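You operate a simulated robot arm through the tools that you are given. There is no shell and no other tool.

You are at the controls of a simulated robot arm. One attempt, no reset.

TASK
Reset the tripped starter, open the teal tap and start the motor unloaded.
Fine: yellow lever down for the start, back to auto after it; one start; both hose nuts stay.

It is judged by the outcome, as a careful person would: the job done as asked, and still so three seconds after it is handed in. It fails if anything else is knocked over, pushed out of place, dropped, spilled or broken.

THE ROBOT
A 6-joint arm with a two-finger gripper, fixed in place. Base frame: the origin is on the floor under the middle of its stand, x ahead of it, y to its left, z up. Units: m, rad, N and s.
It reaches about 1.417 m from its shoulder. Its first joint turns from -2.897 to 2.897 rad. Payload 3.43 kg.
The TCP is the grasp point between the finger pads, 0.02 m short of the fingertips. In the tool frame z runs along the fingers and y along their closing line. The gripper opens to 0.19 m; its body begins 0.248 m behind the TCP.
Orientation is told as [roll, pitch, yaw] about the base's x, y, z axes, in that order, counted from this pose: with the fingers straight down and closing along the base's y, the tool's x points along the base's -x, its y along +y and its z along -z.

THE INTERFACE
- The arm moves only by the tool apply_moves. Its argument "motion" is a list that holds one entry, the list of rows, each a list of 7 numbers: the turn, a rotation vector about the tool's x, y, z in rad, then the shift along the tool's x, y, z in mm, then the closure in counts, from 0 (fully open) to 255 (shut). In form: [[[rx, ry, rz, tx, ty, tz, grip], ...]]. A call has 1 to 20 rows; each row is the pose to reach, as a shift and turn from the pose commanded when the call began, along the tool's axes at that moment. Rows are played at 5 a second. More than 0.05 m and 0.15 rad between two rows, or a gripper value outside its range, and nothing of the call is played. Where a pose cannot be reached the arm comes as near as it can. A force on the tool above 90 N (or 10 N above the force at the start of the call, whichever is more), or a blocked arm, ends the call early, and 0.2 s more pass. The fingers move at their own pace (about 0.153 m/s each) and stop on an object; they squeeze with about 24 N. The grip force told is the motor's: it shows also when the fingers shut on nothing. Time passes only in rows, and 0.2 s behind the last, so rows that repeat a pose let the fingers close. It gives the time, the measured TCP pose, the force on the tool (base axes), the opening and the grip force at its end, in the units of the frame above (readings bear some noise), with the torque about the TCP (base axes, N m) and any sound that the robot's microphone picked up.
- Cameras (640 x 400 px; columns grow to the right, rows downward): "scene" is fixed at [0.4004, 0.6512, 1.2786]; the picture's right is [-0.94, -0.35, 0.00], its down [-0.22, 0.58, -0.79] and it looks along [0.28, -0.74, -0.62] (base axes); focal length 310 px, centre (320, 200). "wrist" rides on the gripper at [0.071, -0.008, -0.288] in the tool frame; the picture's right is [0.12, 0.99, 0.00], its down [-0.96, 0.12, -0.25] and it looks along [-0.25, 0.03, 0.97] (tool axes); focal length 261 px, centre (320, 200). There is no depth. A picture from a camera that has moved, and an enlarged one, comes with that camera's place and axes in the base frame and with its lens.
- snapshot(camera): a new picture of that camera. No time passes.
- move_column(by): moves the trunk up (or, below 0, down) by that many m; the arm rides with it, the base frame stays. It gives what a move gives, with no picture.
- enlarge(camera, box): a new picture of the part [left, top, right, bottom] of that camera's present view, enlarged. No time passes.
- hand_in(): hands the job in; it is judged then, once.

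Places have to be worked out from the pictures, the camera data and where the tool is seen. Open the gripper and draw the arm clear of the work before you hand the job in, unless the task says otherwise.

The tools are called after "Call:" as a command line: name --argument value ..., lists and objects as JSON in quotes. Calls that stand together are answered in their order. apply_moves: Moves the arm, as the interface text tells. Its arguments: {"type":"object","properties":{"motion":{"type":"array"}},"required":["motion"]} The other tools are called the same way: move_column (by) moves the trunk up or down; snapshot (camera) takes a picture; enlarge (camera, box) takes an enlarged picture of a part of a camera's view; hand_in () hands the job in.

At the start:

```text
clock: 0.0
eef_pos: [0.7375, 0.0042, 0.9181]
tcp_rot: [-0.002, 0.002, -0.001]
wrist_force: [-0.5, -0.4, 0.5]
wrist_torque: [-0.02, 0.02, 0.02]
grip_width: 0.1903
grasp_force: 0.0
trunk travel left (down, up): [-0.175, 0.265]
```

scene: 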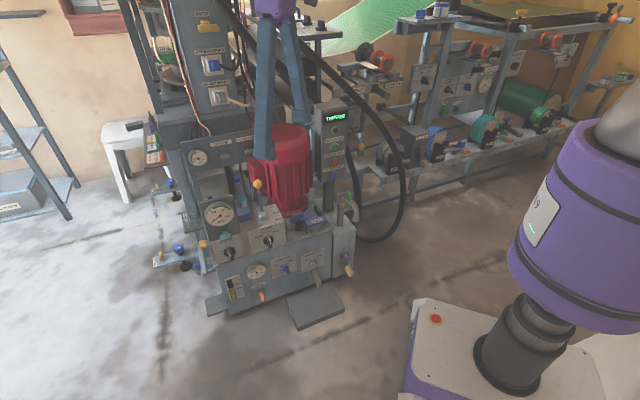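
wrist: 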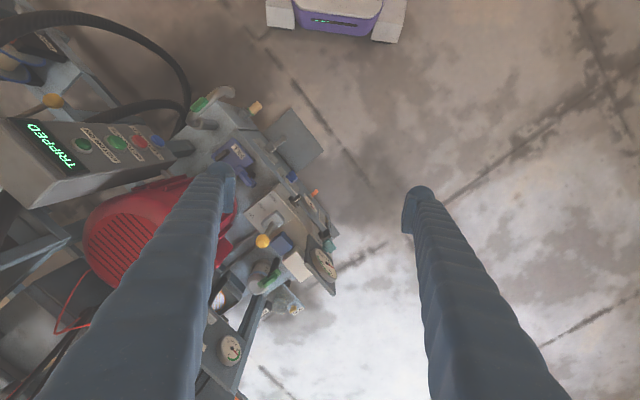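

I begin by looking closely at the machine from both cameras to identify the starter, taps and yellow lever.

Call:
enlarge --camera "scene" --box '[180, 80, 380, 205]'

Call:
enlarge --camera "scene" --box '[180, 185, 380, 310]'

Call:
enlarge --camera "wrist" --box '[180, 80, 380, 205]'

Call:
enlarge --camera "wrist" --box '[180, 195, 380, 320]'

Call:
enlarge --camera "wrist" --box '[0, 80, 200, 205]'

Call:
enlarge --camera "scene" --box '[130, 0, 330, 125]'

```text
3.20 times, centred on (280, 142) of scene
camera zoom: at [0.4004, 0.6512, 1.2786], right [-0.94, -0.35, 0.0], down [-0.22, 0.58, -0.79], along [0.28, -0.74, -0.62], focal length 991 px, centre (448, 384)
```

zoom: 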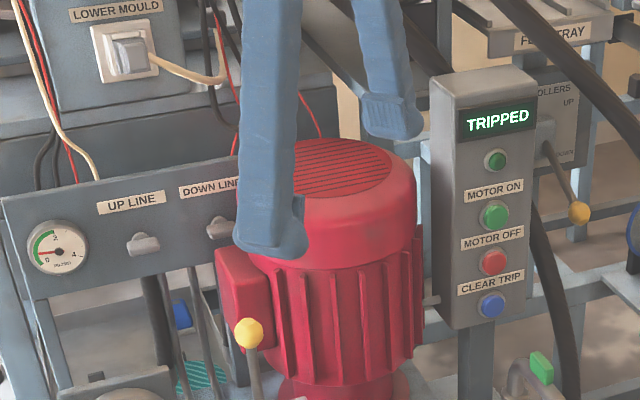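

```text
3.20 times, centred on (280, 248) of scene
camera zoom: at [0.4004, 0.6512, 1.2786], right [-0.94, -0.35, 0.0], down [-0.22, 0.58, -0.79], along [0.28, -0.74, -0.62], focal length 991 px, centre (448, 48)
```

zoom: 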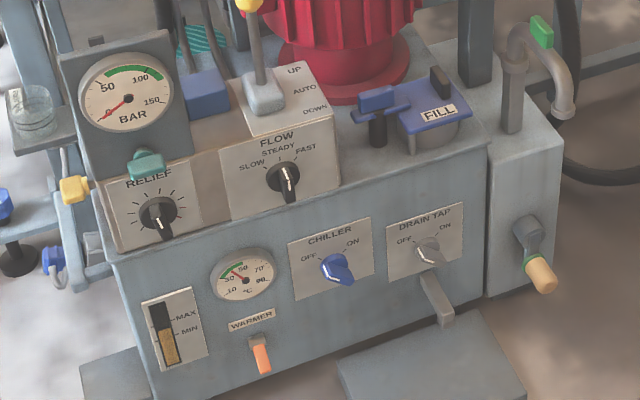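

```text
3.20 times, centred on (280, 142) of wrist
camera zoom: at [0.6674, -0.0046, 1.2044], right [-0.12, 0.99, 0.0], down [0.96, 0.12, 0.25], along [0.24, 0.03, -0.97], focal length 834 px, centre (448, 384)
```

zoom: 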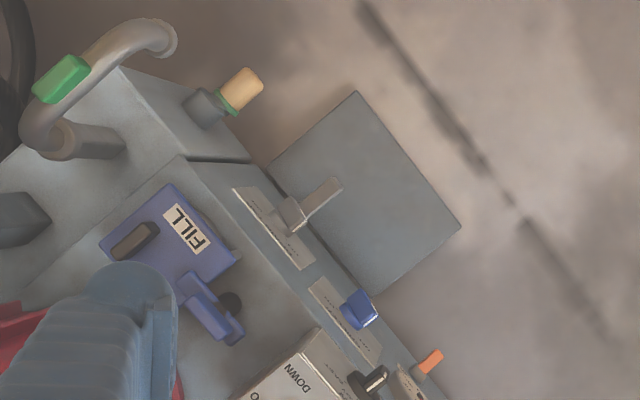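

```text
3.20 times, centred on (280, 258) of wrist
camera zoom: at [0.6674, -0.0046, 1.2044], right [-0.12, 0.99, 0.0], down [0.96, 0.12, 0.25], along [0.24, 0.03, -0.97], focal length 834 px, centre (448, 16)
```

zoom: 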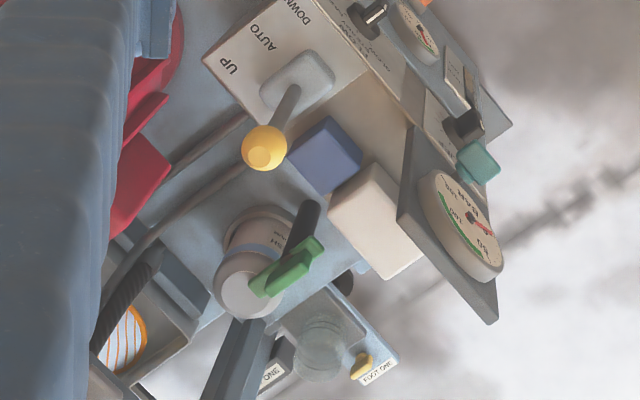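

```text
3.20 times, centred on (100, 142) of wrist
camera zoom: at [0.6674, -0.0046, 1.2044], right [-0.12, 0.99, 0.0], down [0.96, 0.12, 0.25], along [0.24, 0.03, -0.97], focal length 834 px, centre (1024, 384)
```

zoom: 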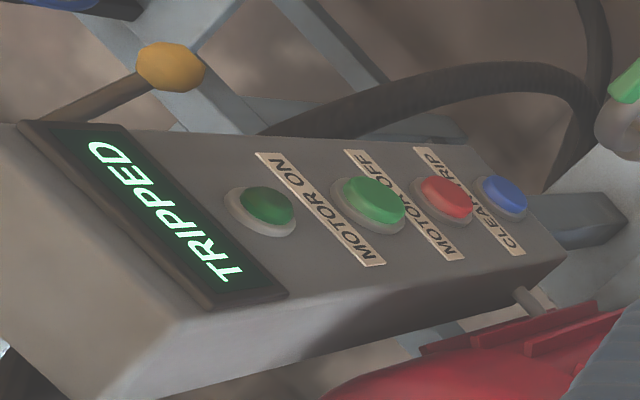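

```text
3.20 times, centred on (230, 62) of scene
camera zoom: at [0.4004, 0.6512, 1.2786], right [-0.94, -0.35, 0.0], down [-0.22, 0.58, -0.79], along [0.28, -0.74, -0.62], focal length 991 px, centre (608, 640)
```

zoom: 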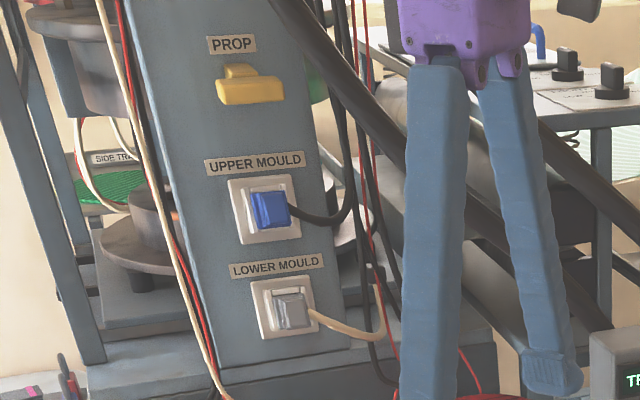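

The starter panel reads TRIPPED, with the label above each button (lamp, MOTOR ON green, MOTOR OFF red, CLEAR TRIP blue). The yellow-ball lever stands at about (0.92, -0.11, 0.64) in AUTO, and the machine's front faces roughly (-0.8, +0.6). I draw the arm back and turn it toward the machine to get frontal wrist views.

Call:
apply_moves --motion '[[[0, 0, 0.08, 36, 25, 0, 0], [0, 0, 0.16, 72, 50, 0, 0], [0, 0, 0.24, 108, 75, 0, 0], [0, 0, 0.32, 144, 100, 0, 0], [0, 0, 0.4, 180, 125, 0, 0], [0, 0, 0.48, 216, 150, 0, 0], [0, 0, 0.56, 252, 175, 0, 0], [0, 0, 0.64, 287, 196, 0, 0]]]'

```text
clock: 1.8
eef_pos: [0.4486, 0.2007, 0.9169]
tcp_rot: [-0.001, 0.0, -0.641]
wrist_force: [-0.2, 0.3, -0.9]
wrist_torque: [0.0, -0.03, 0.01]
grip_width: 0.1899
grasp_force: 0.0
trunk travel left (down, up): [-0.175, 0.265]
```

The arm moved as commanded. Now I tilt the tool up toward the machine front to look at the panels.

Call:
apply_moves --motion '[[[0, -0.12, 0, 0, 0, 0, 0], [0, -0.24, 0, 0, 0, 0, 0], [0, -0.36, 0, 0, 0, 0, 0], [0, -0.48, 0, 0, 0, 0, 0], [0, -0.6, 0, 0, 0, 0, 0], [0, -0.72, 0, 0, 0, 0, 0]]]'

Call:
snapshot --camera "wrist"

Call:
snapshot --camera "scene"

```text
clock: 3.2
eef_pos: [0.4515, 0.1962, 0.917]
tcp_rot: [-0.015, -0.719, -0.638]
wrist_force: [-0.2, -0.1, 0.7]
wrist_torque: [0.04, 0.02, 0.02]
grip_width: 0.1901
grasp_force: 0.1
trunk travel left (down, up): [-0.175, 0.265]
```

```text
taken
camera wrist: at [0.2544, 0.3378, 1.0872], right [0.53, 0.84, -0.09], down [0.52, -0.24, 0.82], along [0.67, -0.48, -0.57], focal length 261 px, centre (320, 200)
```

wrist: 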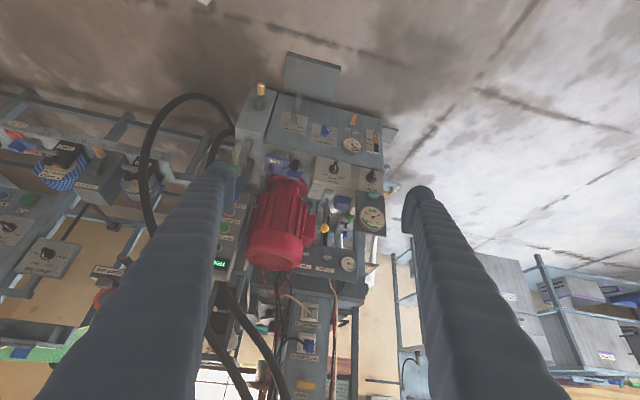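

```text
taken
```

scene: 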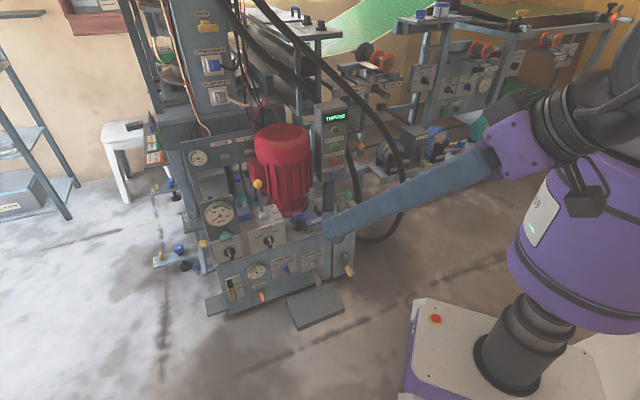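

Now the machine is seen from the front (upside down in the wrist picture). I enlarge the interesting parts.

Call:
enlarge --camera "wrist" --box '[220, 90, 420, 215]'

Call:
enlarge --camera "wrist" --box '[290, 150, 410, 225]'

Call:
enlarge --camera "wrist" --box '[220, 200, 420, 325]'

Call:
enlarge --camera "scene" --box '[170, 120, 290, 195]'

Call:
enlarge --camera "scene" --box '[130, 180, 250, 255]'

Call:
enlarge --camera "scene" --box '[290, 90, 410, 165]'

```text
3.20 times, centred on (320, 152) of wrist
camera zoom: at [0.2544, 0.3378, 1.0872], right [0.53, 0.84, -0.09], down [0.52, -0.24, 0.82], along [0.67, -0.48, -0.57], focal length 834 px, centre (320, 352)
```

zoom: 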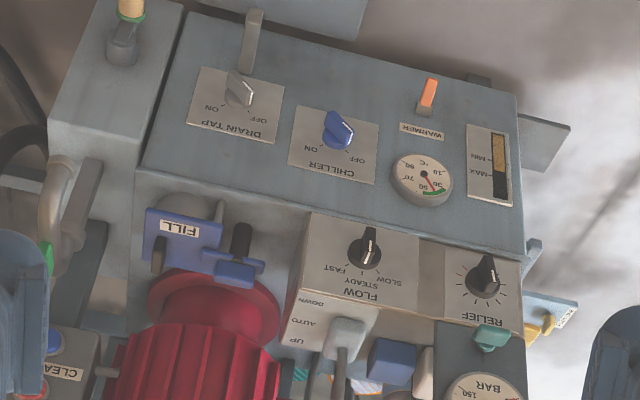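

```text
5.33 times, centred on (350, 188) of wrist
camera zoom: at [0.2544, 0.3378, 1.0872], right [0.53, 0.84, -0.09], down [0.52, -0.24, 0.82], along [0.67, -0.48, -0.57], focal length 1390 px, centre (160, 267)
```

zoom: 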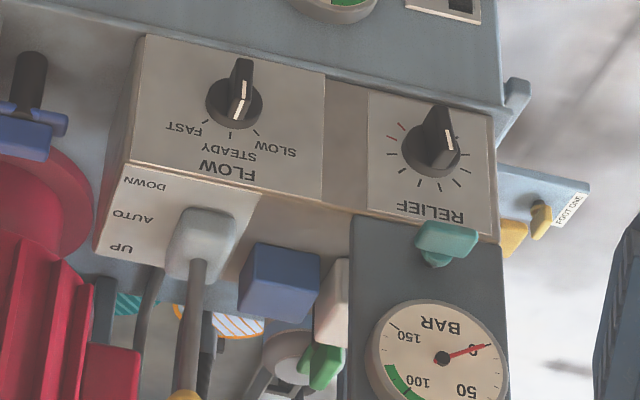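

```text
3.20 times, centred on (320, 262) of wrist
camera zoom: at [0.2544, 0.3378, 1.0872], right [0.53, 0.84, -0.09], down [0.52, -0.24, 0.82], along [0.67, -0.48, -0.57], focal length 834 px, centre (320, 0)
```

zoom: 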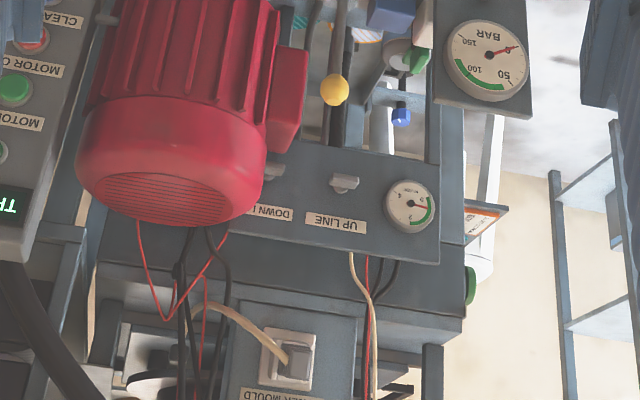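

```text
5.33 times, centred on (230, 158) of scene
camera zoom: at [0.4004, 0.6512, 1.2786], right [-0.94, -0.35, 0.0], down [-0.22, 0.58, -0.79], along [0.28, -0.74, -0.62], focal length 1651 px, centre (800, 427)
```

zoom: 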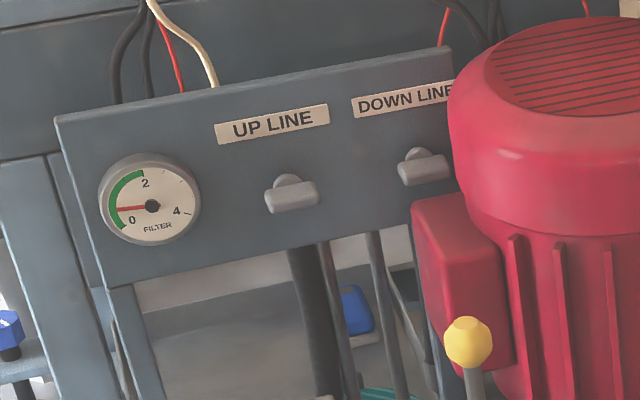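

```text
5.33 times, centred on (190, 218) of scene
camera zoom: at [0.4004, 0.6512, 1.2786], right [-0.94, -0.35, 0.0], down [-0.22, 0.58, -0.79], along [0.28, -0.74, -0.62], focal length 1651 px, centre (1013, 107)
```

zoom: 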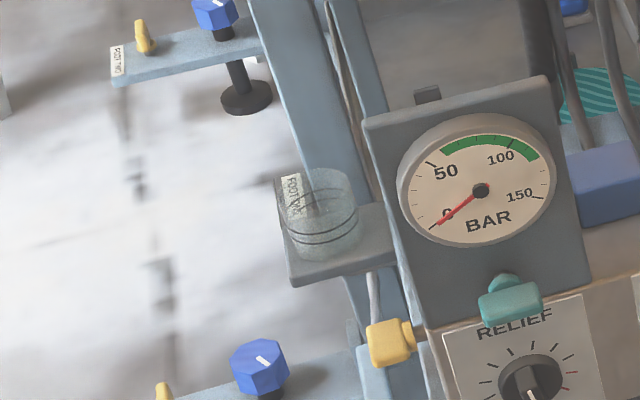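

```text
5.33 times, centred on (350, 128) of scene
camera zoom: at [0.4004, 0.6512, 1.2786], right [-0.94, -0.35, 0.0], down [-0.22, 0.58, -0.79], along [0.28, -0.74, -0.62], focal length 1651 px, centre (160, 587)
```

zoom: 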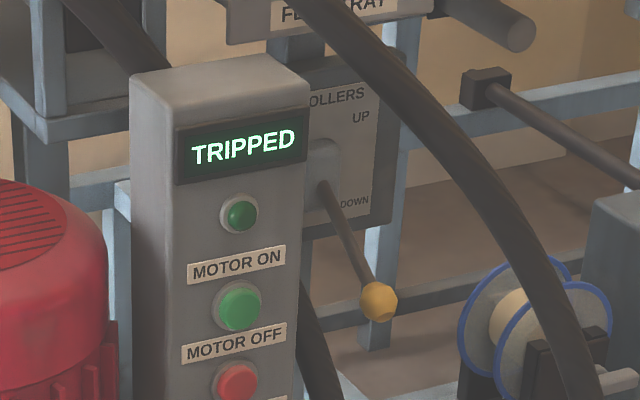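

The enlarged pictures are sharp, so I zoom harder on the teal tap, the lever and the buttons to understand their shapes.

Call:
enlarge --camera "scene" --box '[208, 224, 248, 249]'

Call:
enlarge --camera "wrist" --box '[350, 175, 390, 200]'

Call:
enlarge --camera "scene" --box '[240, 175, 304, 215]'

Call:
enlarge --camera "scene" --box '[308, 120, 356, 150]'

Call:
enlarge --camera "scene" --box '[308, 150, 372, 190]'

Call:
enlarge --camera "wrist" --box '[310, 185, 350, 210]'

```text
16.00 times, centred on (228, 236) of scene
camera zoom: at [0.4004, 0.6512, 1.2786], right [-0.94, -0.35, 0.0], down [-0.22, 0.58, -0.79], along [0.28, -0.74, -0.62], focal length 4953 px, centre (1792, -384)
```

zoom: 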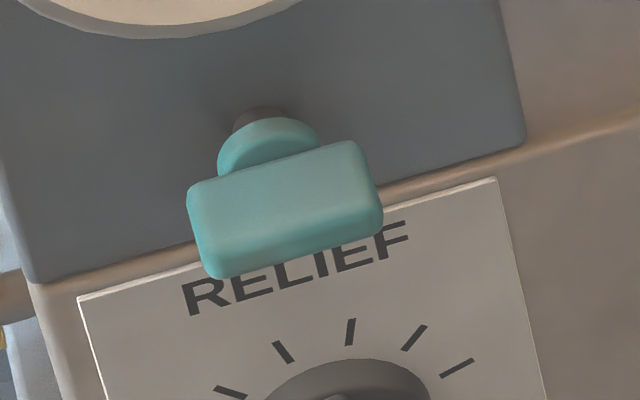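

```text
16.00 times, centred on (370, 188) of wrist
camera zoom: at [0.2544, 0.3378, 1.0872], right [0.53, 0.84, -0.09], down [0.52, -0.24, 0.82], along [0.67, -0.48, -0.57], focal length 4170 px, centre (-480, 400)
```

zoom: 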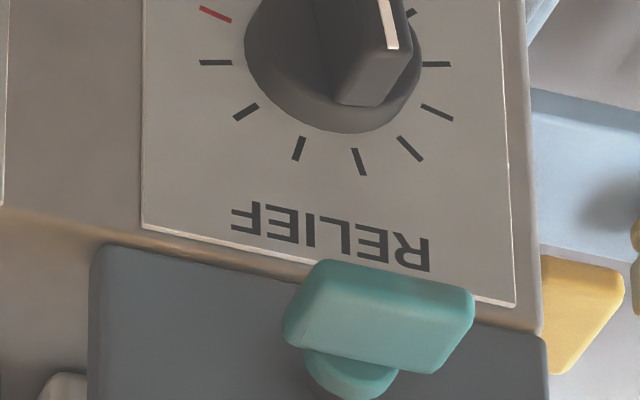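

```text
10.00 times, centred on (272, 195) of scene
camera zoom: at [0.4004, 0.6512, 1.2786], right [-0.94, -0.35, 0.0], down [-0.22, 0.58, -0.79], along [0.28, -0.74, -0.62], focal length 3096 px, centre (800, 250)
```

zoom: 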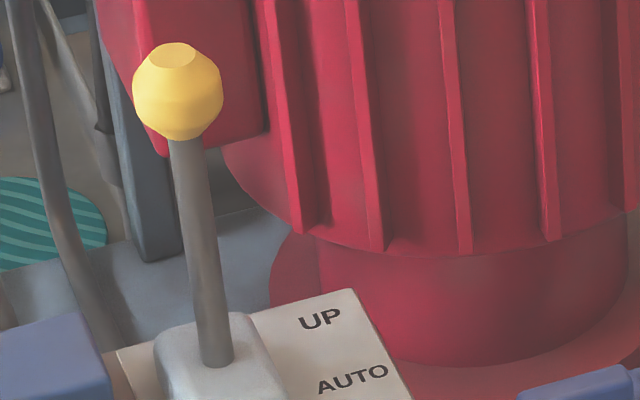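

```text
13.33 times, centred on (332, 135) of scene
camera zoom: at [0.4004, 0.6512, 1.2786], right [-0.94, -0.35, 0.0], down [-0.22, 0.58, -0.79], along [0.28, -0.74, -0.62], focal length 4128 px, centre (160, 1067)
```

zoom: 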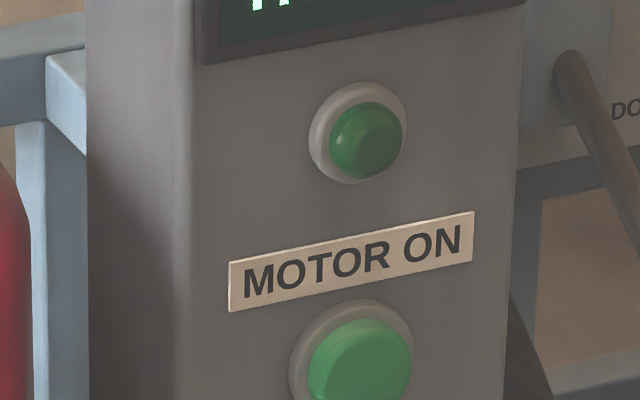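

```text
10.00 times, centred on (340, 170) of scene
camera zoom: at [0.4004, 0.6512, 1.2786], right [-0.94, -0.35, 0.0], down [-0.22, 0.58, -0.79], along [0.28, -0.74, -0.62], focal length 3096 px, centre (120, 500)
```

zoom: 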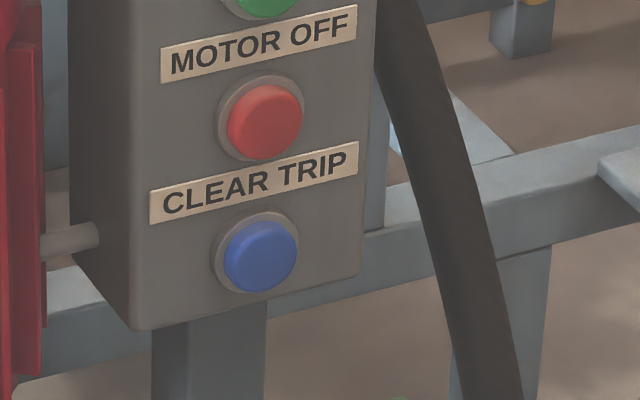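

```text
16.00 times, centred on (330, 198) of wrist
camera zoom: at [0.2544, 0.3378, 1.0872], right [0.53, 0.84, -0.09], down [0.52, -0.24, 0.82], along [0.67, -0.48, -0.57], focal length 4170 px, centre (160, 240)
```

zoom: 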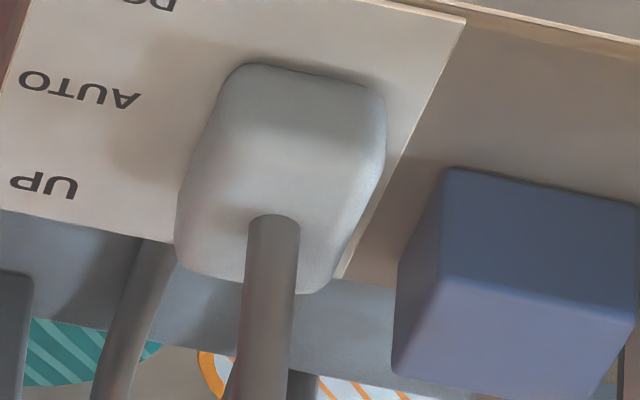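

The teal tap is a T-bar lying horizontally under the pressure gauge; the lever is upright at AUTO. I look at the shape of my own fingertips before planning contacts.

Call:
enlarge --camera "scene" --box '[310, 140, 502, 260]'

Call:
enlarge --camera "wrist" --box '[180, 150, 340, 250]'

Call:
enlarge --camera "wrist" --box '[380, 150, 540, 250]'

```text
3.33 times, centred on (406, 200) of scene
camera zoom: at [0.4004, 0.6512, 1.2786], right [-0.94, -0.35, 0.0], down [-0.22, 0.58, -0.79], along [0.28, -0.74, -0.62], focal length 1032 px, centre (33, 200)
```

zoom: 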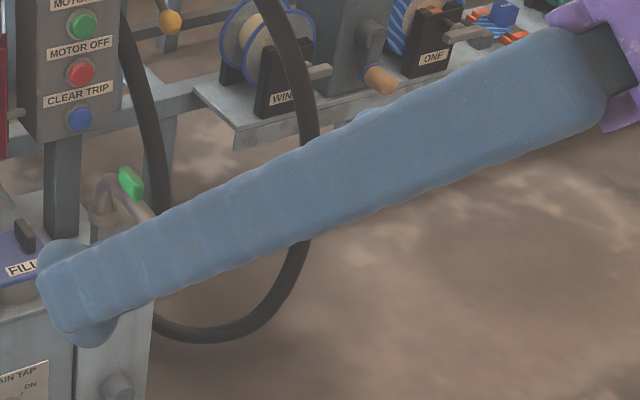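

```text
4.00 times, centred on (260, 200) of wrist
camera zoom: at [0.2544, 0.3378, 1.0872], right [0.53, 0.84, -0.09], down [0.52, -0.24, 0.82], along [0.67, -0.48, -0.57], focal length 1043 px, centre (560, 200)
```

zoom: 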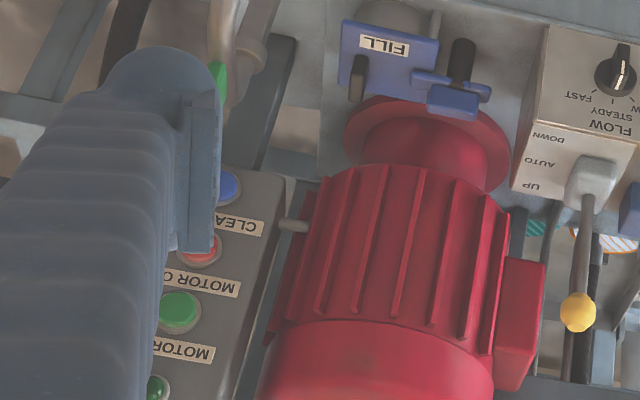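

```text
4.00 times, centred on (460, 200) of wrist
camera zoom: at [0.2544, 0.3378, 1.0872], right [0.53, 0.84, -0.09], down [0.52, -0.24, 0.82], along [0.67, -0.48, -0.57], focal length 1043 px, centre (-240, 200)
```

zoom: 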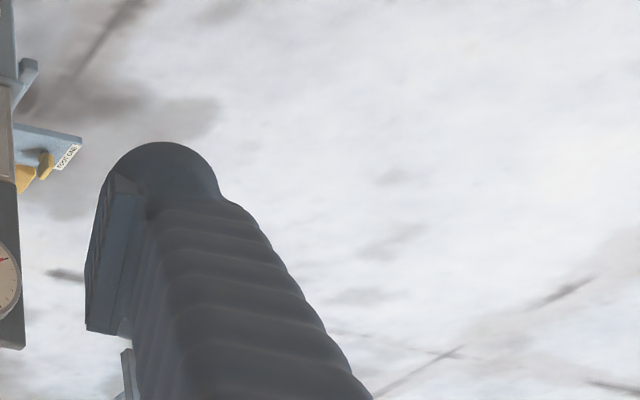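

I close the gripper here in free space to see what the closed fingertips look like, since I will press the buttons with them.

Call:
apply_moves --motion '[[[0, 0, 0, 0, 0, 0, 255], [0, 0, 0, 0, 0, 0, 255], [0, 0, 0, 0, 0, 0, 255], [0, 0, 0, 0, 0, 0, 255]]]'

Call:
snapshot --camera "wrist"

Call:
enlarge --camera "scene" --box '[310, 150, 470, 250]'

Call:
enlarge --camera "wrist" --box '[240, 150, 400, 250]'

```text
clock: 4.2
eef_pos: [0.4519, 0.1978, 0.9176]
tcp_rot: [-0.018, -0.717, -0.638]
wrist_force: [0.7, -0.2, 0.0]
wrist_torque: [-0.05, -0.01, 0.01]
grip_width: 0.0
grasp_force: 24.8
trunk travel left (down, up): [-0.175, 0.265]
```

```text
taken
camera wrist: at [0.254, 0.3382, 1.0874], right [0.53, 0.85, -0.09], down [0.52, -0.24, 0.82], along [0.67, -0.48, -0.57], focal length 261 px, centre (320, 200)
```

wrist: 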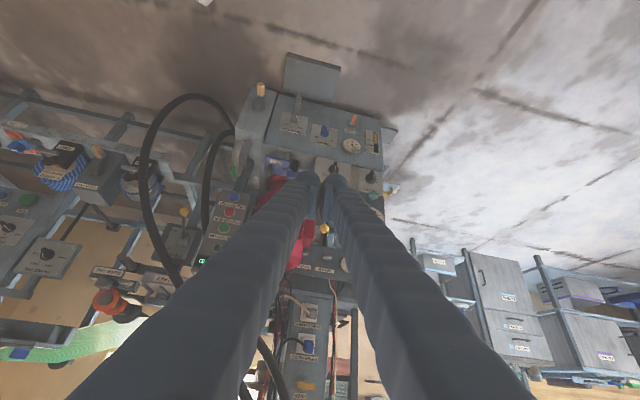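

```text
4.00 times, centred on (390, 200) of scene
camera zoom: at [0.4004, 0.6512, 1.2786], right [-0.94, -0.35, 0.0], down [-0.22, 0.58, -0.79], along [0.28, -0.74, -0.62], focal length 1238 px, centre (40, 200)
```

zoom: 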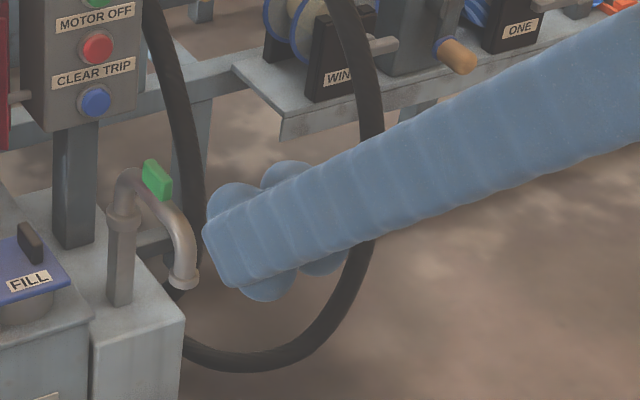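

```text
4.00 times, centred on (320, 200) of wrist
camera zoom: at [0.254, 0.3382, 1.0874], right [0.53, 0.85, -0.09], down [0.52, -0.24, 0.82], along [0.67, -0.48, -0.57], focal length 1043 px, centre (320, 200)
```

zoom: 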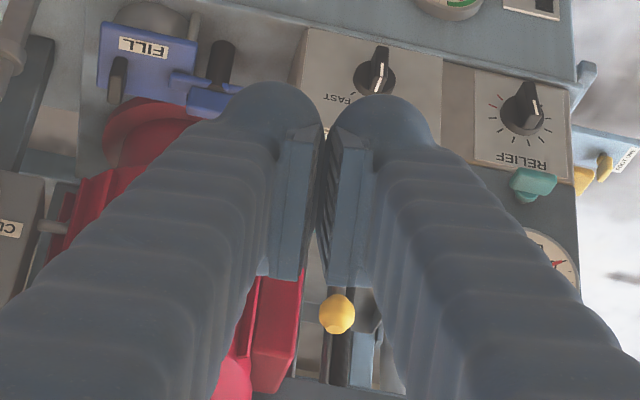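

Closed, the fingertips form a block about 6 cm wide and the starter panel is now unobstructed in the wrist view. I zoom in on it to triangulate the buttons and the panel's facing direction.

Call:
enlarge --camera "wrist" --box '[190, 190, 270, 240]'

Call:
enlarge --camera "wrist" --box '[170, 200, 250, 280]'

Call:
enlarge --camera "scene" --box '[300, 110, 364, 190]'

```text
8.00 times, centred on (230, 215) of wrist
camera zoom: at [0.254, 0.3382, 1.0874], right [0.53, 0.85, -0.09], down [0.52, -0.24, 0.82], along [0.67, -0.48, -0.57], focal length 2085 px, centre (1040, 80)
```

zoom: 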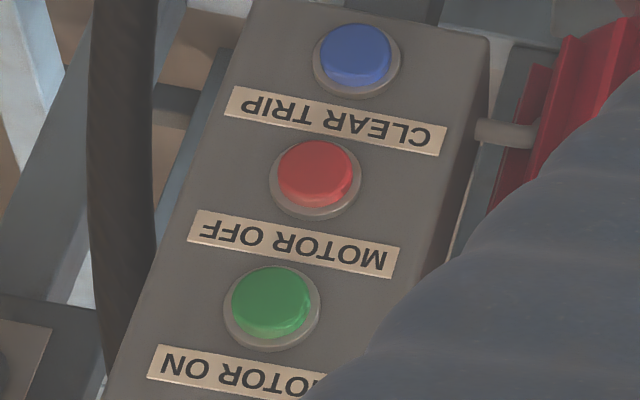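

```text
5.00 times, centred on (210, 240) of wrist
camera zoom: at [0.254, 0.3382, 1.0874], right [0.53, 0.85, -0.09], down [0.52, -0.24, 0.82], along [0.67, -0.48, -0.57], focal length 1303 px, centre (870, 0)
```

zoom: 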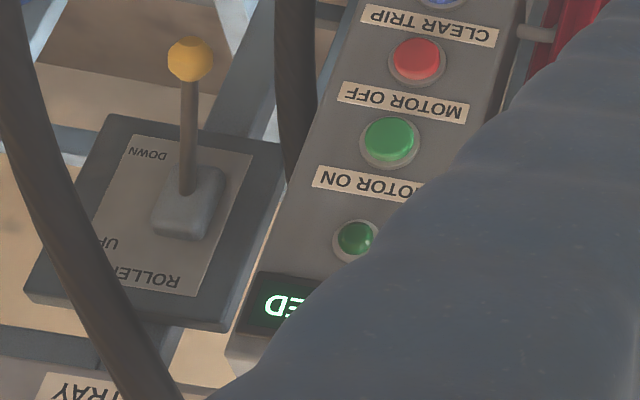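

```text
5.00 times, centred on (332, 150) of scene
camera zoom: at [0.4004, 0.6512, 1.2786], right [-0.94, -0.35, 0.0], down [-0.22, 0.58, -0.79], along [0.28, -0.74, -0.62], focal length 1548 px, centre (260, 450)
```

zoom: 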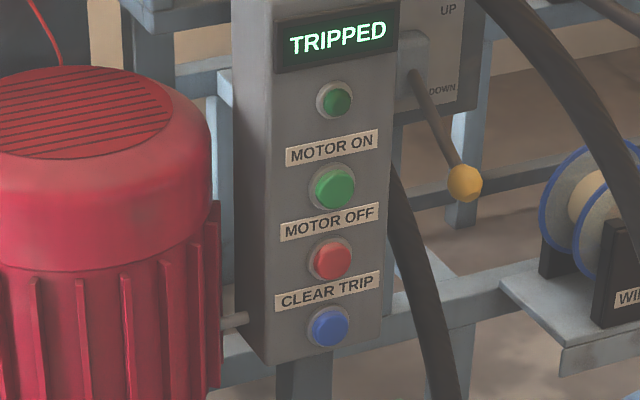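

The panel buttons triangulate to x≈0.724, y≈-0.383 with z ≈ 0.692 (ON), 0.629 (OFF), 0.560 (CLEAR), and the machine's face looks about 45° off x. The gooseneck with the green handle sits in front of the panel's lower part, so I measure it before approaching.

Call:
enlarge --camera "wrist" --box '[210, 130, 274, 190]'

Call:
enlarge --camera "scene" --box '[310, 175, 374, 225]'

```text
6.67 times, centred on (242, 160) of wrist
camera zoom: at [0.254, 0.3382, 1.0874], right [0.53, 0.85, -0.09], down [0.52, -0.24, 0.82], along [0.67, -0.48, -0.57], focal length 1738 px, centre (840, 467)
```

zoom: 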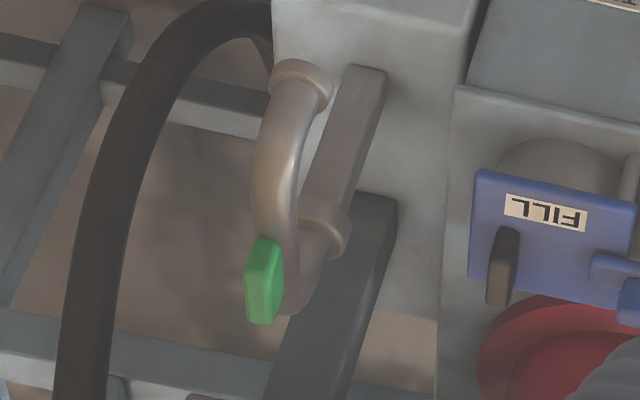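

```text
8.00 times, centred on (342, 200) of scene
camera zoom: at [0.4004, 0.6512, 1.2786], right [-0.94, -0.35, 0.0], down [-0.22, 0.58, -0.79], along [0.28, -0.74, -0.62], focal length 2476 px, centre (144, 200)
```

zoom: 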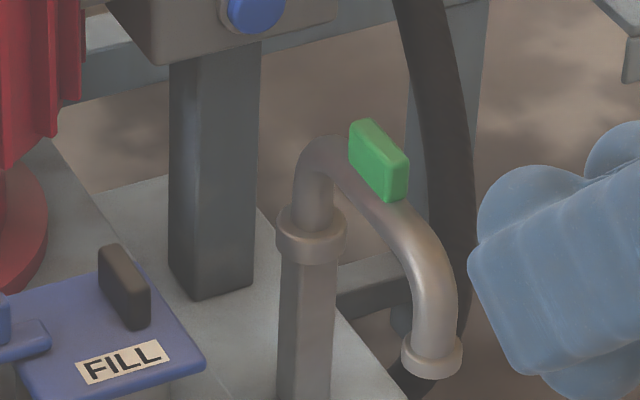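

The green gooseneck handle is at about (0.629, -0.287, 0.553), directly 13 cm in front of CLEAR TRIP, so I must come in steeply from above; the present 49° tilt clears it. I move to a stand-off point above and in front of the panel and set yaw to face it (about -0.80).

Call:
apply_moves --motion '[[[0.009, 0, 0.01, -12.6, -22.8, 34.4, 255], [0.018, 0, 0.02, -25.2, -45.7, 68.8, 255], [0.027, 0, 0.03, -37.8, -68.5, 103.1, 255], [0.036, 0, 0.041, -50.3, -91.3, 137.5, 255], [0.044, 0, 0.051, -62.9, -114.2, 171.9, 255], [0.053, 0, 0.061, -75.5, -137, 206.3, 255], [0.062, 0, 0.071, -88.1, -159.8, 240.6, 255], [0.071, 0, 0.081, -100.7, -182.7, 275, 255], [0.08, 0, 0.092, -113.3, -205.5, 309.4, 255], [0.089, 0, 0.102, -125.8, -228.3, 343.8, 255], [0.098, 0, 0.112, -138.4, -251.2, 378.1, 255], [0.107, 0.001, 0.122, -151, -274, 412.5, 255]]]'

Call:
snapshot --camera "wrist"

Call:
snapshot --camera "scene"

```text
clock: 7.0
eef_pos: [0.7165, -0.2687, 0.835]
tcp_rot: [-0.044, -0.732, -0.798]
wrist_force: [-1.5, -0.9, -1.5]
wrist_torque: [0.13, -0.38, 0.29]
grip_width: 0.0
grasp_force: 24.3
out of reach, approached as far as the arm can: row 1, 2, 3, 4, 5, 6, 7, 8, 9, 10, 11, 12
trunk travel left (down, up): [-0.175, 0.265]
stopped in row 12: the arm was blocked; the commanded pose is now the measured one
```

```text
taken
camera wrist: at [0.5479, -0.0906, 1.0009], right [0.67, 0.74, -0.11], down [0.48, -0.31, 0.82], along [0.57, -0.6, -0.56], focal length 261 px, centre (320, 200)
```

wrist: 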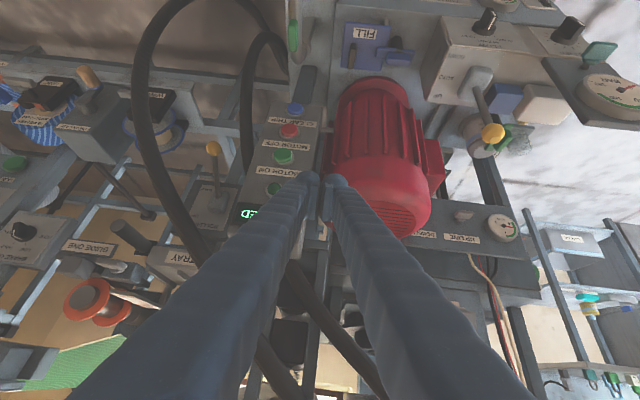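

```text
taken
```

scene: 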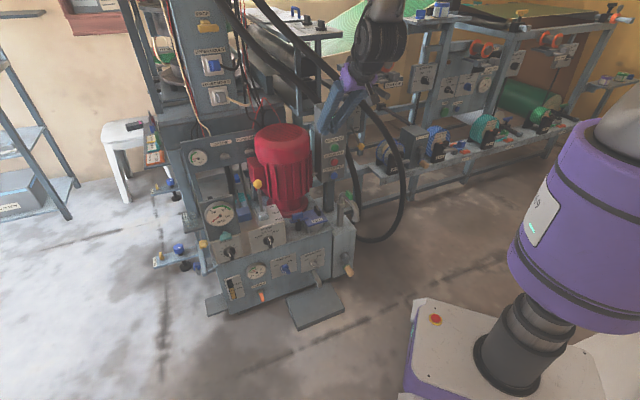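

The move ended short with the arm "blocked" at light force; it looks like a wrist/forearm limit (the tool can't bend outward past the forearm with the shoulder this high). I back off from the panel to open space and then lower the trunk so the forearm is shallower.

Call:
apply_moves --motion '[[[-0.005, 0, 0, 20.8, 10.8, -33.5, 255], [-0.01, 0, 0, 41.7, 21.6, -66.9, 255], [-0.015, 0, 0, 62.5, 32.5, -100.4, 255], [-0.02, 0, 0, 83.3, 43.3, -133.8, 255], [-0.024, 0, 0, 104.2, 54.1, -167.3, 255], [-0.029, 0, 0, 125, 64.9, -200.7, 255], [-0.034, 0, 0, 145.8, 75.8, -234.2, 255], [-0.039, 0, 0, 166.7, 86.6, -267.6, 255], [-0.044, 0, 0, 187.5, 97.4, -301.1, 255]]]'

```text
clock: 9.0
eef_pos: [0.563, 0.0531, 0.9298]
tcp_rot: [-0.003, -0.731, -0.792]
wrist_force: [-0.4, 0.4, 0.6]
wrist_torque: [0.02, 0.01, -0.03]
grip_width: 0.0001
grasp_force: 24.4
out of reach, approached as far as the arm can: row 2, 3, 4, 5, 6, 7
trunk travel left (down, up): [-0.175, 0.265]
```

The retreat reached open space at (0.563, 0.053, 0.930). Now I lower the trunk by 0.17 m; the fingers stay well in front of the machine.

Call:
move_column --by -0.17

Call:
snapshot --camera "scene"

Call:
snapshot --camera "wrist"

```text
clock: 10.9
eef_pos: [0.5628, 0.0521, 0.7587]
tcp_rot: [-0.006, -0.732, -0.791]
wrist_force: [0.1, 0.0, -0.2]
wrist_torque: [0.03, -0.03, 0.0]
grip_width: 0.0003
grasp_force: 23.9
trunk travel left (down, up): [-0.005, 0.435]
```

```text
taken
```

scene: 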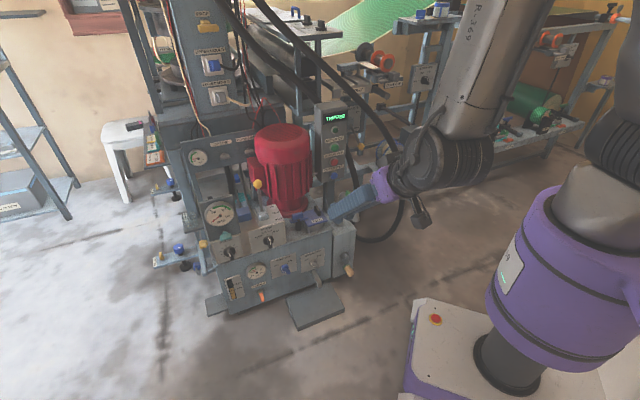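

```text
taken
camera wrist: at [0.3865, 0.2211, 0.9255], right [0.65, 0.76, -0.08], down [0.47, -0.31, 0.83], along [0.6, -0.57, -0.56], focal length 261 px, centre (320, 200)
```

wrist: 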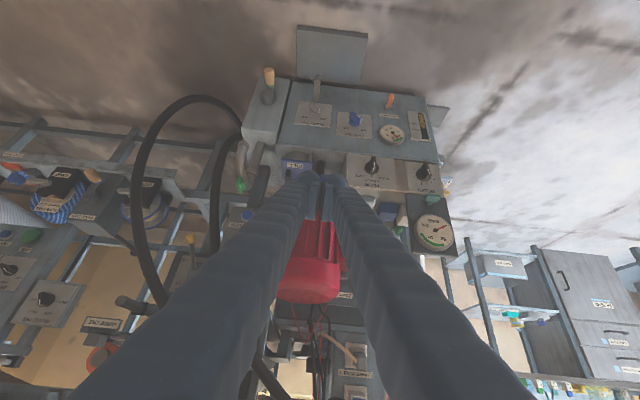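

The trunk is down and the view is good. I approach the stand-off above CLEAR TRIP again, now with a steeper tool (pitch -0.5).

Call:
apply_moves --motion '[[[0, 0.026, 0, -19.5, -21, 28.1, 255], [0, 0.052, 0, -39, -41.9, 56.2, 255], [0, 0.077, 0, -58.6, -62.9, 84.3, 255], [0, 0.103, 0, -78.1, -83.8, 112.4, 255], [0, 0.129, 0, -97.6, -104.8, 140.6, 255], [0, 0.155, 0, -117.1, -125.7, 168.7, 255], [0, 0.18, 0, -136.7, -146.7, 196.8, 255], [0, 0.206, 0, -156.2, -167.6, 224.9, 255], [0, 0.232, 0, -175.7, -188.6, 253, 255]]]'

Call:
snapshot --camera "wrist"

Call:
enlarge --camera "scene" --box '[280, 80, 440, 205]'

```text
clock: 12.9
eef_pos: [0.6405, -0.2933, 0.6893]
tcp_rot: [-0.005, -0.497, -0.792]
wrist_force: [-0.3, 0.1, 0.0]
wrist_torque: [-0.12, 0.0, -0.03]
grip_width: 0.0
grasp_force: 23.6
out of reach, approached as far as the arm can: row 3
trunk travel left (down, up): [-0.005, 0.435]
```

```text
taken
camera wrist: at [0.4942, -0.1571, 0.9077], right [0.63, 0.77, -0.06], down [0.59, -0.44, 0.68], along [0.49, -0.47, -0.73], focal length 261 px, centre (320, 200)
```

wrist: 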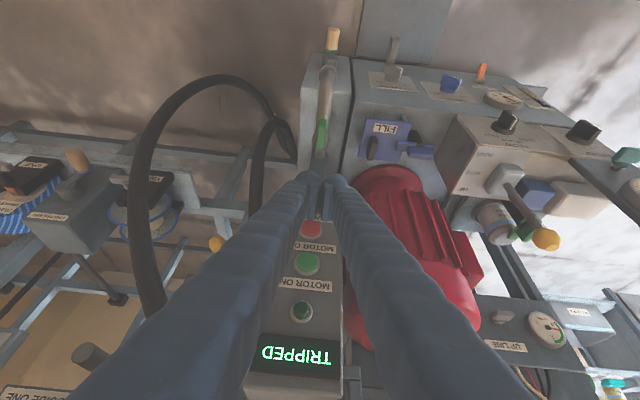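

```text
3.20 times, centred on (360, 142) of scene
camera zoom: at [0.4004, 0.6512, 1.2786], right [-0.94, -0.35, 0.0], down [-0.22, 0.58, -0.79], along [0.28, -0.74, -0.62], focal length 991 px, centre (192, 384)
```

zoom: 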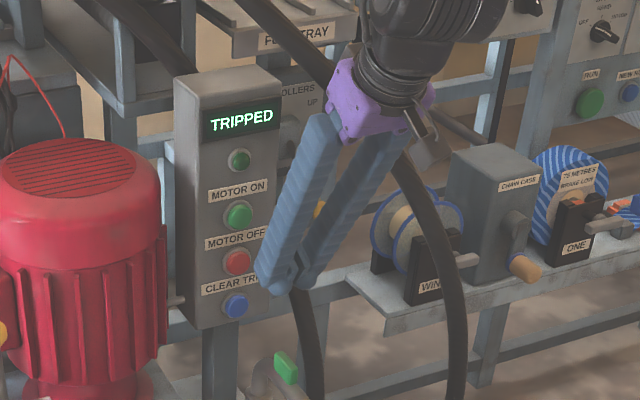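

Reached the stand-off cleanly. I zoom in to check lateral alignment with the button column before descending.

Call:
enlarge --camera "wrist" --box '[256, 200, 384, 280]'

Call:
enlarge --camera "wrist" --box '[230, 270, 358, 390]'

Call:
enlarge --camera "wrist" --box '[270, 80, 398, 200]'

```text
5.00 times, centred on (320, 240) of wrist
camera zoom: at [0.4942, -0.1571, 0.9077], right [0.63, 0.77, -0.06], down [0.59, -0.44, 0.68], along [0.49, -0.47, -0.73], focal length 1303 px, centre (320, 0)
```

zoom: 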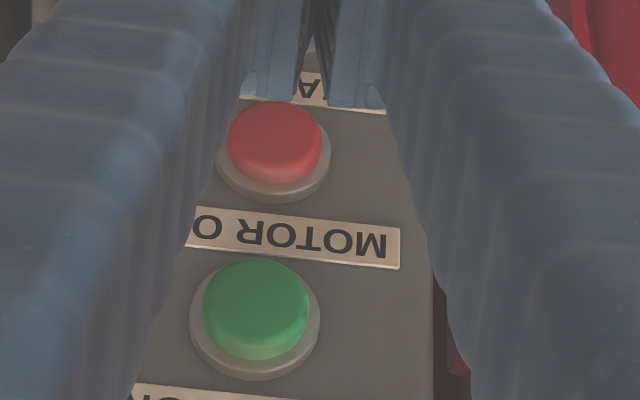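

```text
3.33 times, centred on (294, 330) of wrist
camera zoom: at [0.4942, -0.1571, 0.9077], right [0.63, 0.77, -0.06], down [0.59, -0.44, 0.68], along [0.49, -0.47, -0.73], focal length 869 px, centre (407, -233)
```

zoom: 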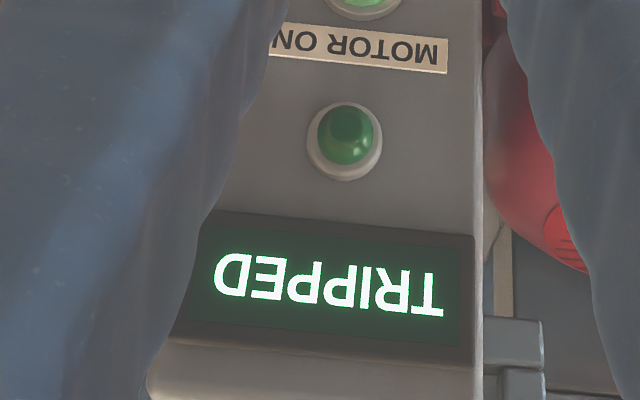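

```text
3.33 times, centred on (334, 140) of wrist
camera zoom: at [0.4942, -0.1571, 0.9077], right [0.63, 0.77, -0.06], down [0.59, -0.44, 0.68], along [0.49, -0.47, -0.73], focal length 869 px, centre (273, 400)
```

zoom: 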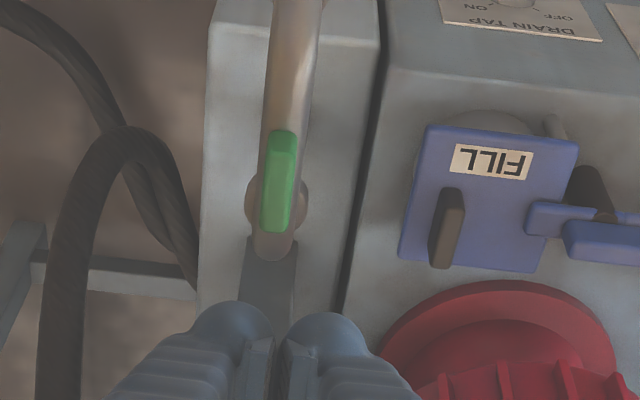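

The button column is at (0.7247, -0.388) and the panel faces close to 45°. I descend to a point 3 cm short of contact with the blue button (z≈0.562).

Call:
apply_moves --motion '[[[0, 0, 0, -0.4, -1.2, 30, 255], [0, 0, 0, -0.8, -2.4, 60, 255], [0, 0, 0, -1.2, -3.6, 90, 255], [0, 0, 0, -1.6, -4.8, 120, 255], [0, 0, 0, -1.9, -6.1, 152, 255]]]'

Call:
snapshot --camera "wrist"

Call:
enlarge --camera "scene" --box '[290, 120, 402, 190]'

Call:
enlarge --camera "wrist" --box '[270, 160, 366, 220]'

```text
clock: 14.1
eef_pos: [0.6845, -0.3508, 0.5563]
tcp_rot: [-0.016, -0.494, -0.79]
wrist_force: [0.1, -0.3, 0.3]
wrist_torque: [-0.07, -0.01, 0.01]
grip_width: 0.0
grasp_force: 23.9
trunk travel left (down, up): [-0.005, 0.435]
```

```text
taken
camera wrist: at [0.5424, -0.2131, 0.7763], right [0.64, 0.77, -0.07], down [0.6, -0.43, 0.67], along [0.49, -0.47, -0.74], focal length 261 px, centre (320, 200)
```

wrist: 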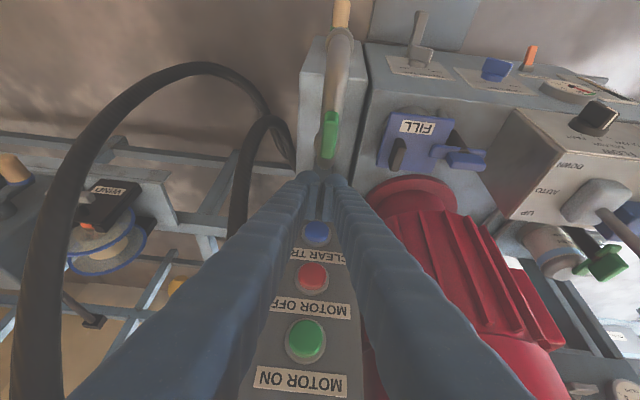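

```text
5.71 times, centred on (346, 155) of scene
camera zoom: at [0.4004, 0.6512, 1.2786], right [-0.94, -0.35, 0.0], down [-0.22, 0.58, -0.79], along [0.28, -0.74, -0.62], focal length 1769 px, centre (171, 457)
```

zoom: 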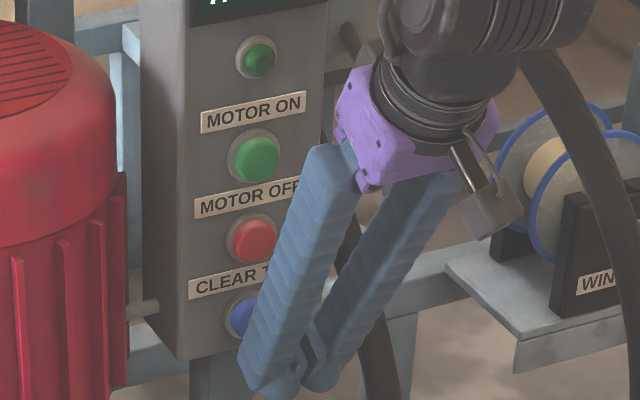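

```text
6.67 times, centred on (318, 190) of wrist
camera zoom: at [0.5424, -0.2131, 0.7763], right [0.64, 0.77, -0.07], down [0.6, -0.43, 0.67], along [0.49, -0.47, -0.74], focal length 1738 px, centre (333, 267)
```

zoom: 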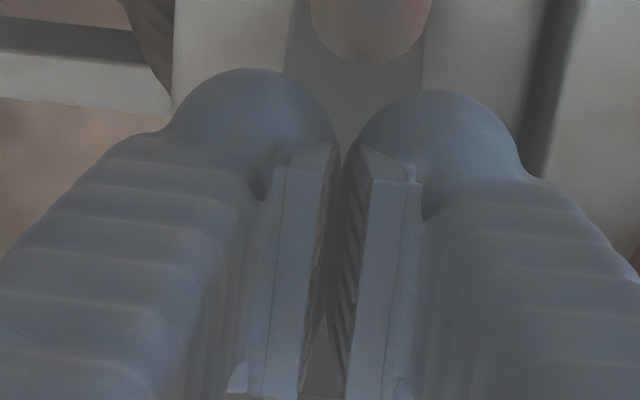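

Alignment with the blue button is within a few mm; the tips are about 3 cm short. I advance horizontally along the panel normal in small steps.

Call:
apply_moves --motion '[[[0, 0, 0, -7, 0, 3.8, 255], [0, 0, 0, -14.1, 0, 7.6, 255], [0, 0, 0, -19.4, 0, 10.4, 255]]]'

Call:
enlarge --camera "scene" --box '[310, 135, 374, 185]'

Call:
enlarge --camera "wrist" --box '[270, 160, 366, 250]'

```text
clock: 14.9
eef_pos: [0.7015, -0.3668, 0.5559]
tcp_rot: [-0.006, -0.5, -0.794]
wrist_force: [0.3, -0.5, 0.1]
wrist_torque: [-0.01, 0.03, -0.02]
grip_width: 0.0
grasp_force: 24.3
trunk travel left (down, up): [-0.005, 0.435]
```

```text
8.00 times, centred on (342, 160) of scene
camera zoom: at [0.4004, 0.6512, 1.2786], right [-0.94, -0.35, 0.0], down [-0.22, 0.58, -0.79], along [0.28, -0.74, -0.62], focal length 2476 px, centre (144, 520)
```

zoom: 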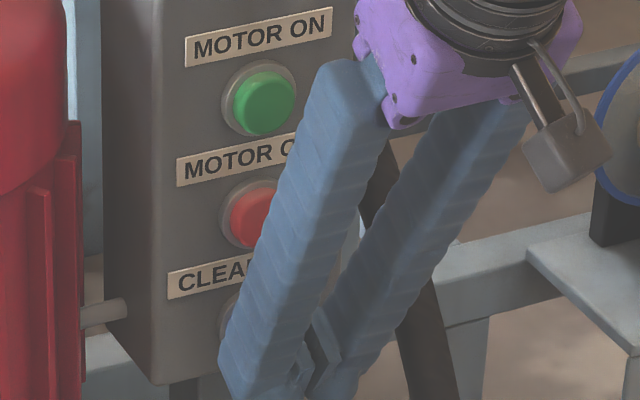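

```text
4.44 times, centred on (318, 205) of wrist
camera zoom: at [0.5559, -0.2307, 0.7743], right [0.64, 0.77, -0.06], down [0.59, -0.44, 0.68], along [0.49, -0.47, -0.73], focal length 1158 px, centre (329, 178)
```

zoom: 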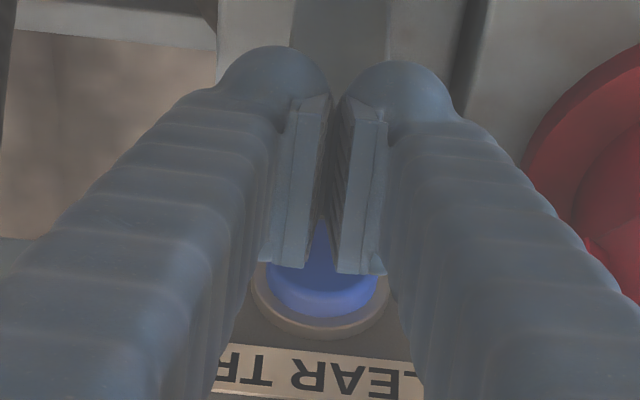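

No contact yet (0.5 N); my tip is about a centimetre off the button by estimate. I continue in 2 mm rows.

Call:
apply_moves --motion '[[[0, 0, 0, -1.8, 0, 0.95, 255], [0, 0, 0, -3.5, 0, 1.9, 255], [0, 0, 0, -5.3, 0, 2.85, 255]]]'

```text
clock: 15.7
eef_pos: [0.7054, -0.3713, 0.5541]
tcp_rot: [-0.005, -0.5, -0.793]
wrist_force: [-0.1, -0.2, -0.6]
wrist_torque: [0.0, 0.04, 0.03]
grip_width: 0.0
grasp_force: 24.4
trunk travel left (down, up): [-0.005, 0.435]
```

Still free. I go on another 6 mm in 2 mm rows.

Call:
apply_moves --motion '[[[0, 0, 0, -1.8, 0, 0.95, 255], [0, 0, 0, -3.5, 0, 1.9, 255], [0, 0, 0, -5.3, 0, 2.85, 255]]]'

Call:
enlarge --camera "wrist" --box '[270, 160, 366, 250]'

```text
clock: 16.5
eef_pos: [0.7096, -0.3771, 0.555]
tcp_rot: [-0.006, -0.499, -0.794]
wrist_force: [-1.1, 0.8, -0.4]
wrist_torque: [0.0, 0.01, 0.03]
grip_width: 0.0
grasp_force: 24.0
trunk travel left (down, up): [-0.005, 0.435]
```

```text
4.44 times, centred on (318, 205) of wrist
camera zoom: at [0.5641, -0.2392, 0.774], right [0.64, 0.77, -0.06], down [0.59, -0.44, 0.68], along [0.49, -0.47, -0.73], focal length 1158 px, centre (329, 178)
```

zoom: 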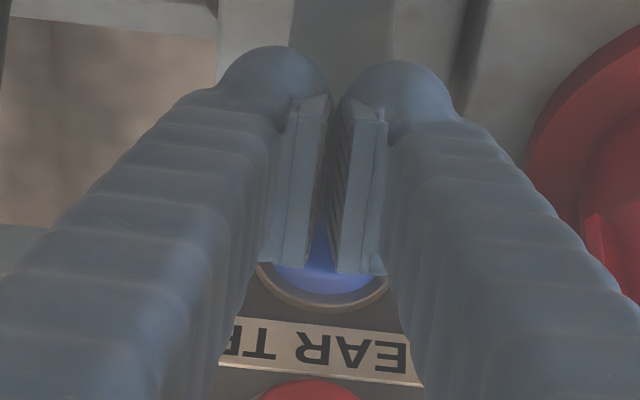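

A slight push-back along the normal (about 1.4 N) appears: contact is starting. I press further in 1.5 mm rows.

Call:
apply_moves --motion '[[[0, 0, 0, -1.3, 0, 0.7, 255], [0, 0, 0, -2.6, 0, 1.4, 255], [0, 0, 0, -4, 0, 2.1, 255]]]'

Call:
enlarge --camera "scene" --box '[300, 100, 364, 150]'

```text
clock: 17.3
eef_pos: [0.7103, -0.379, 0.5556]
tcp_rot: [-0.007, -0.496, -0.792]
wrist_force: [-8.6, 8.5, 1.1]
wrist_torque: [0.0, -0.03, 0.05]
grip_width: 0.006
grasp_force: 34.7
trunk travel left (down, up): [-0.005, 0.435]
heard: click
```

```text
8.00 times, centred on (332, 125) of scene
camera zoom: at [0.4004, 0.6512, 1.2786], right [-0.94, -0.35, 0.0], down [-0.22, 0.58, -0.79], along [0.28, -0.74, -0.62], focal length 2476 px, centre (224, 800)
```

zoom: 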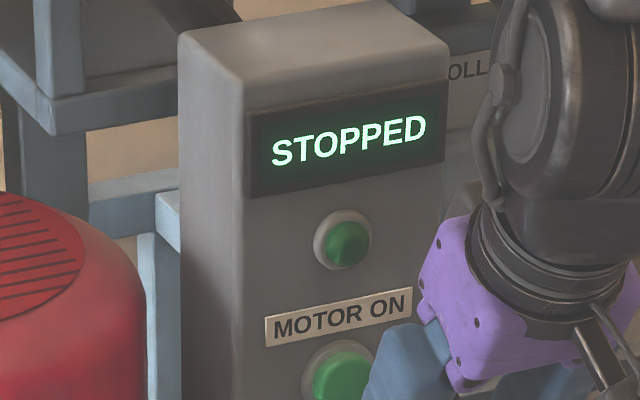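

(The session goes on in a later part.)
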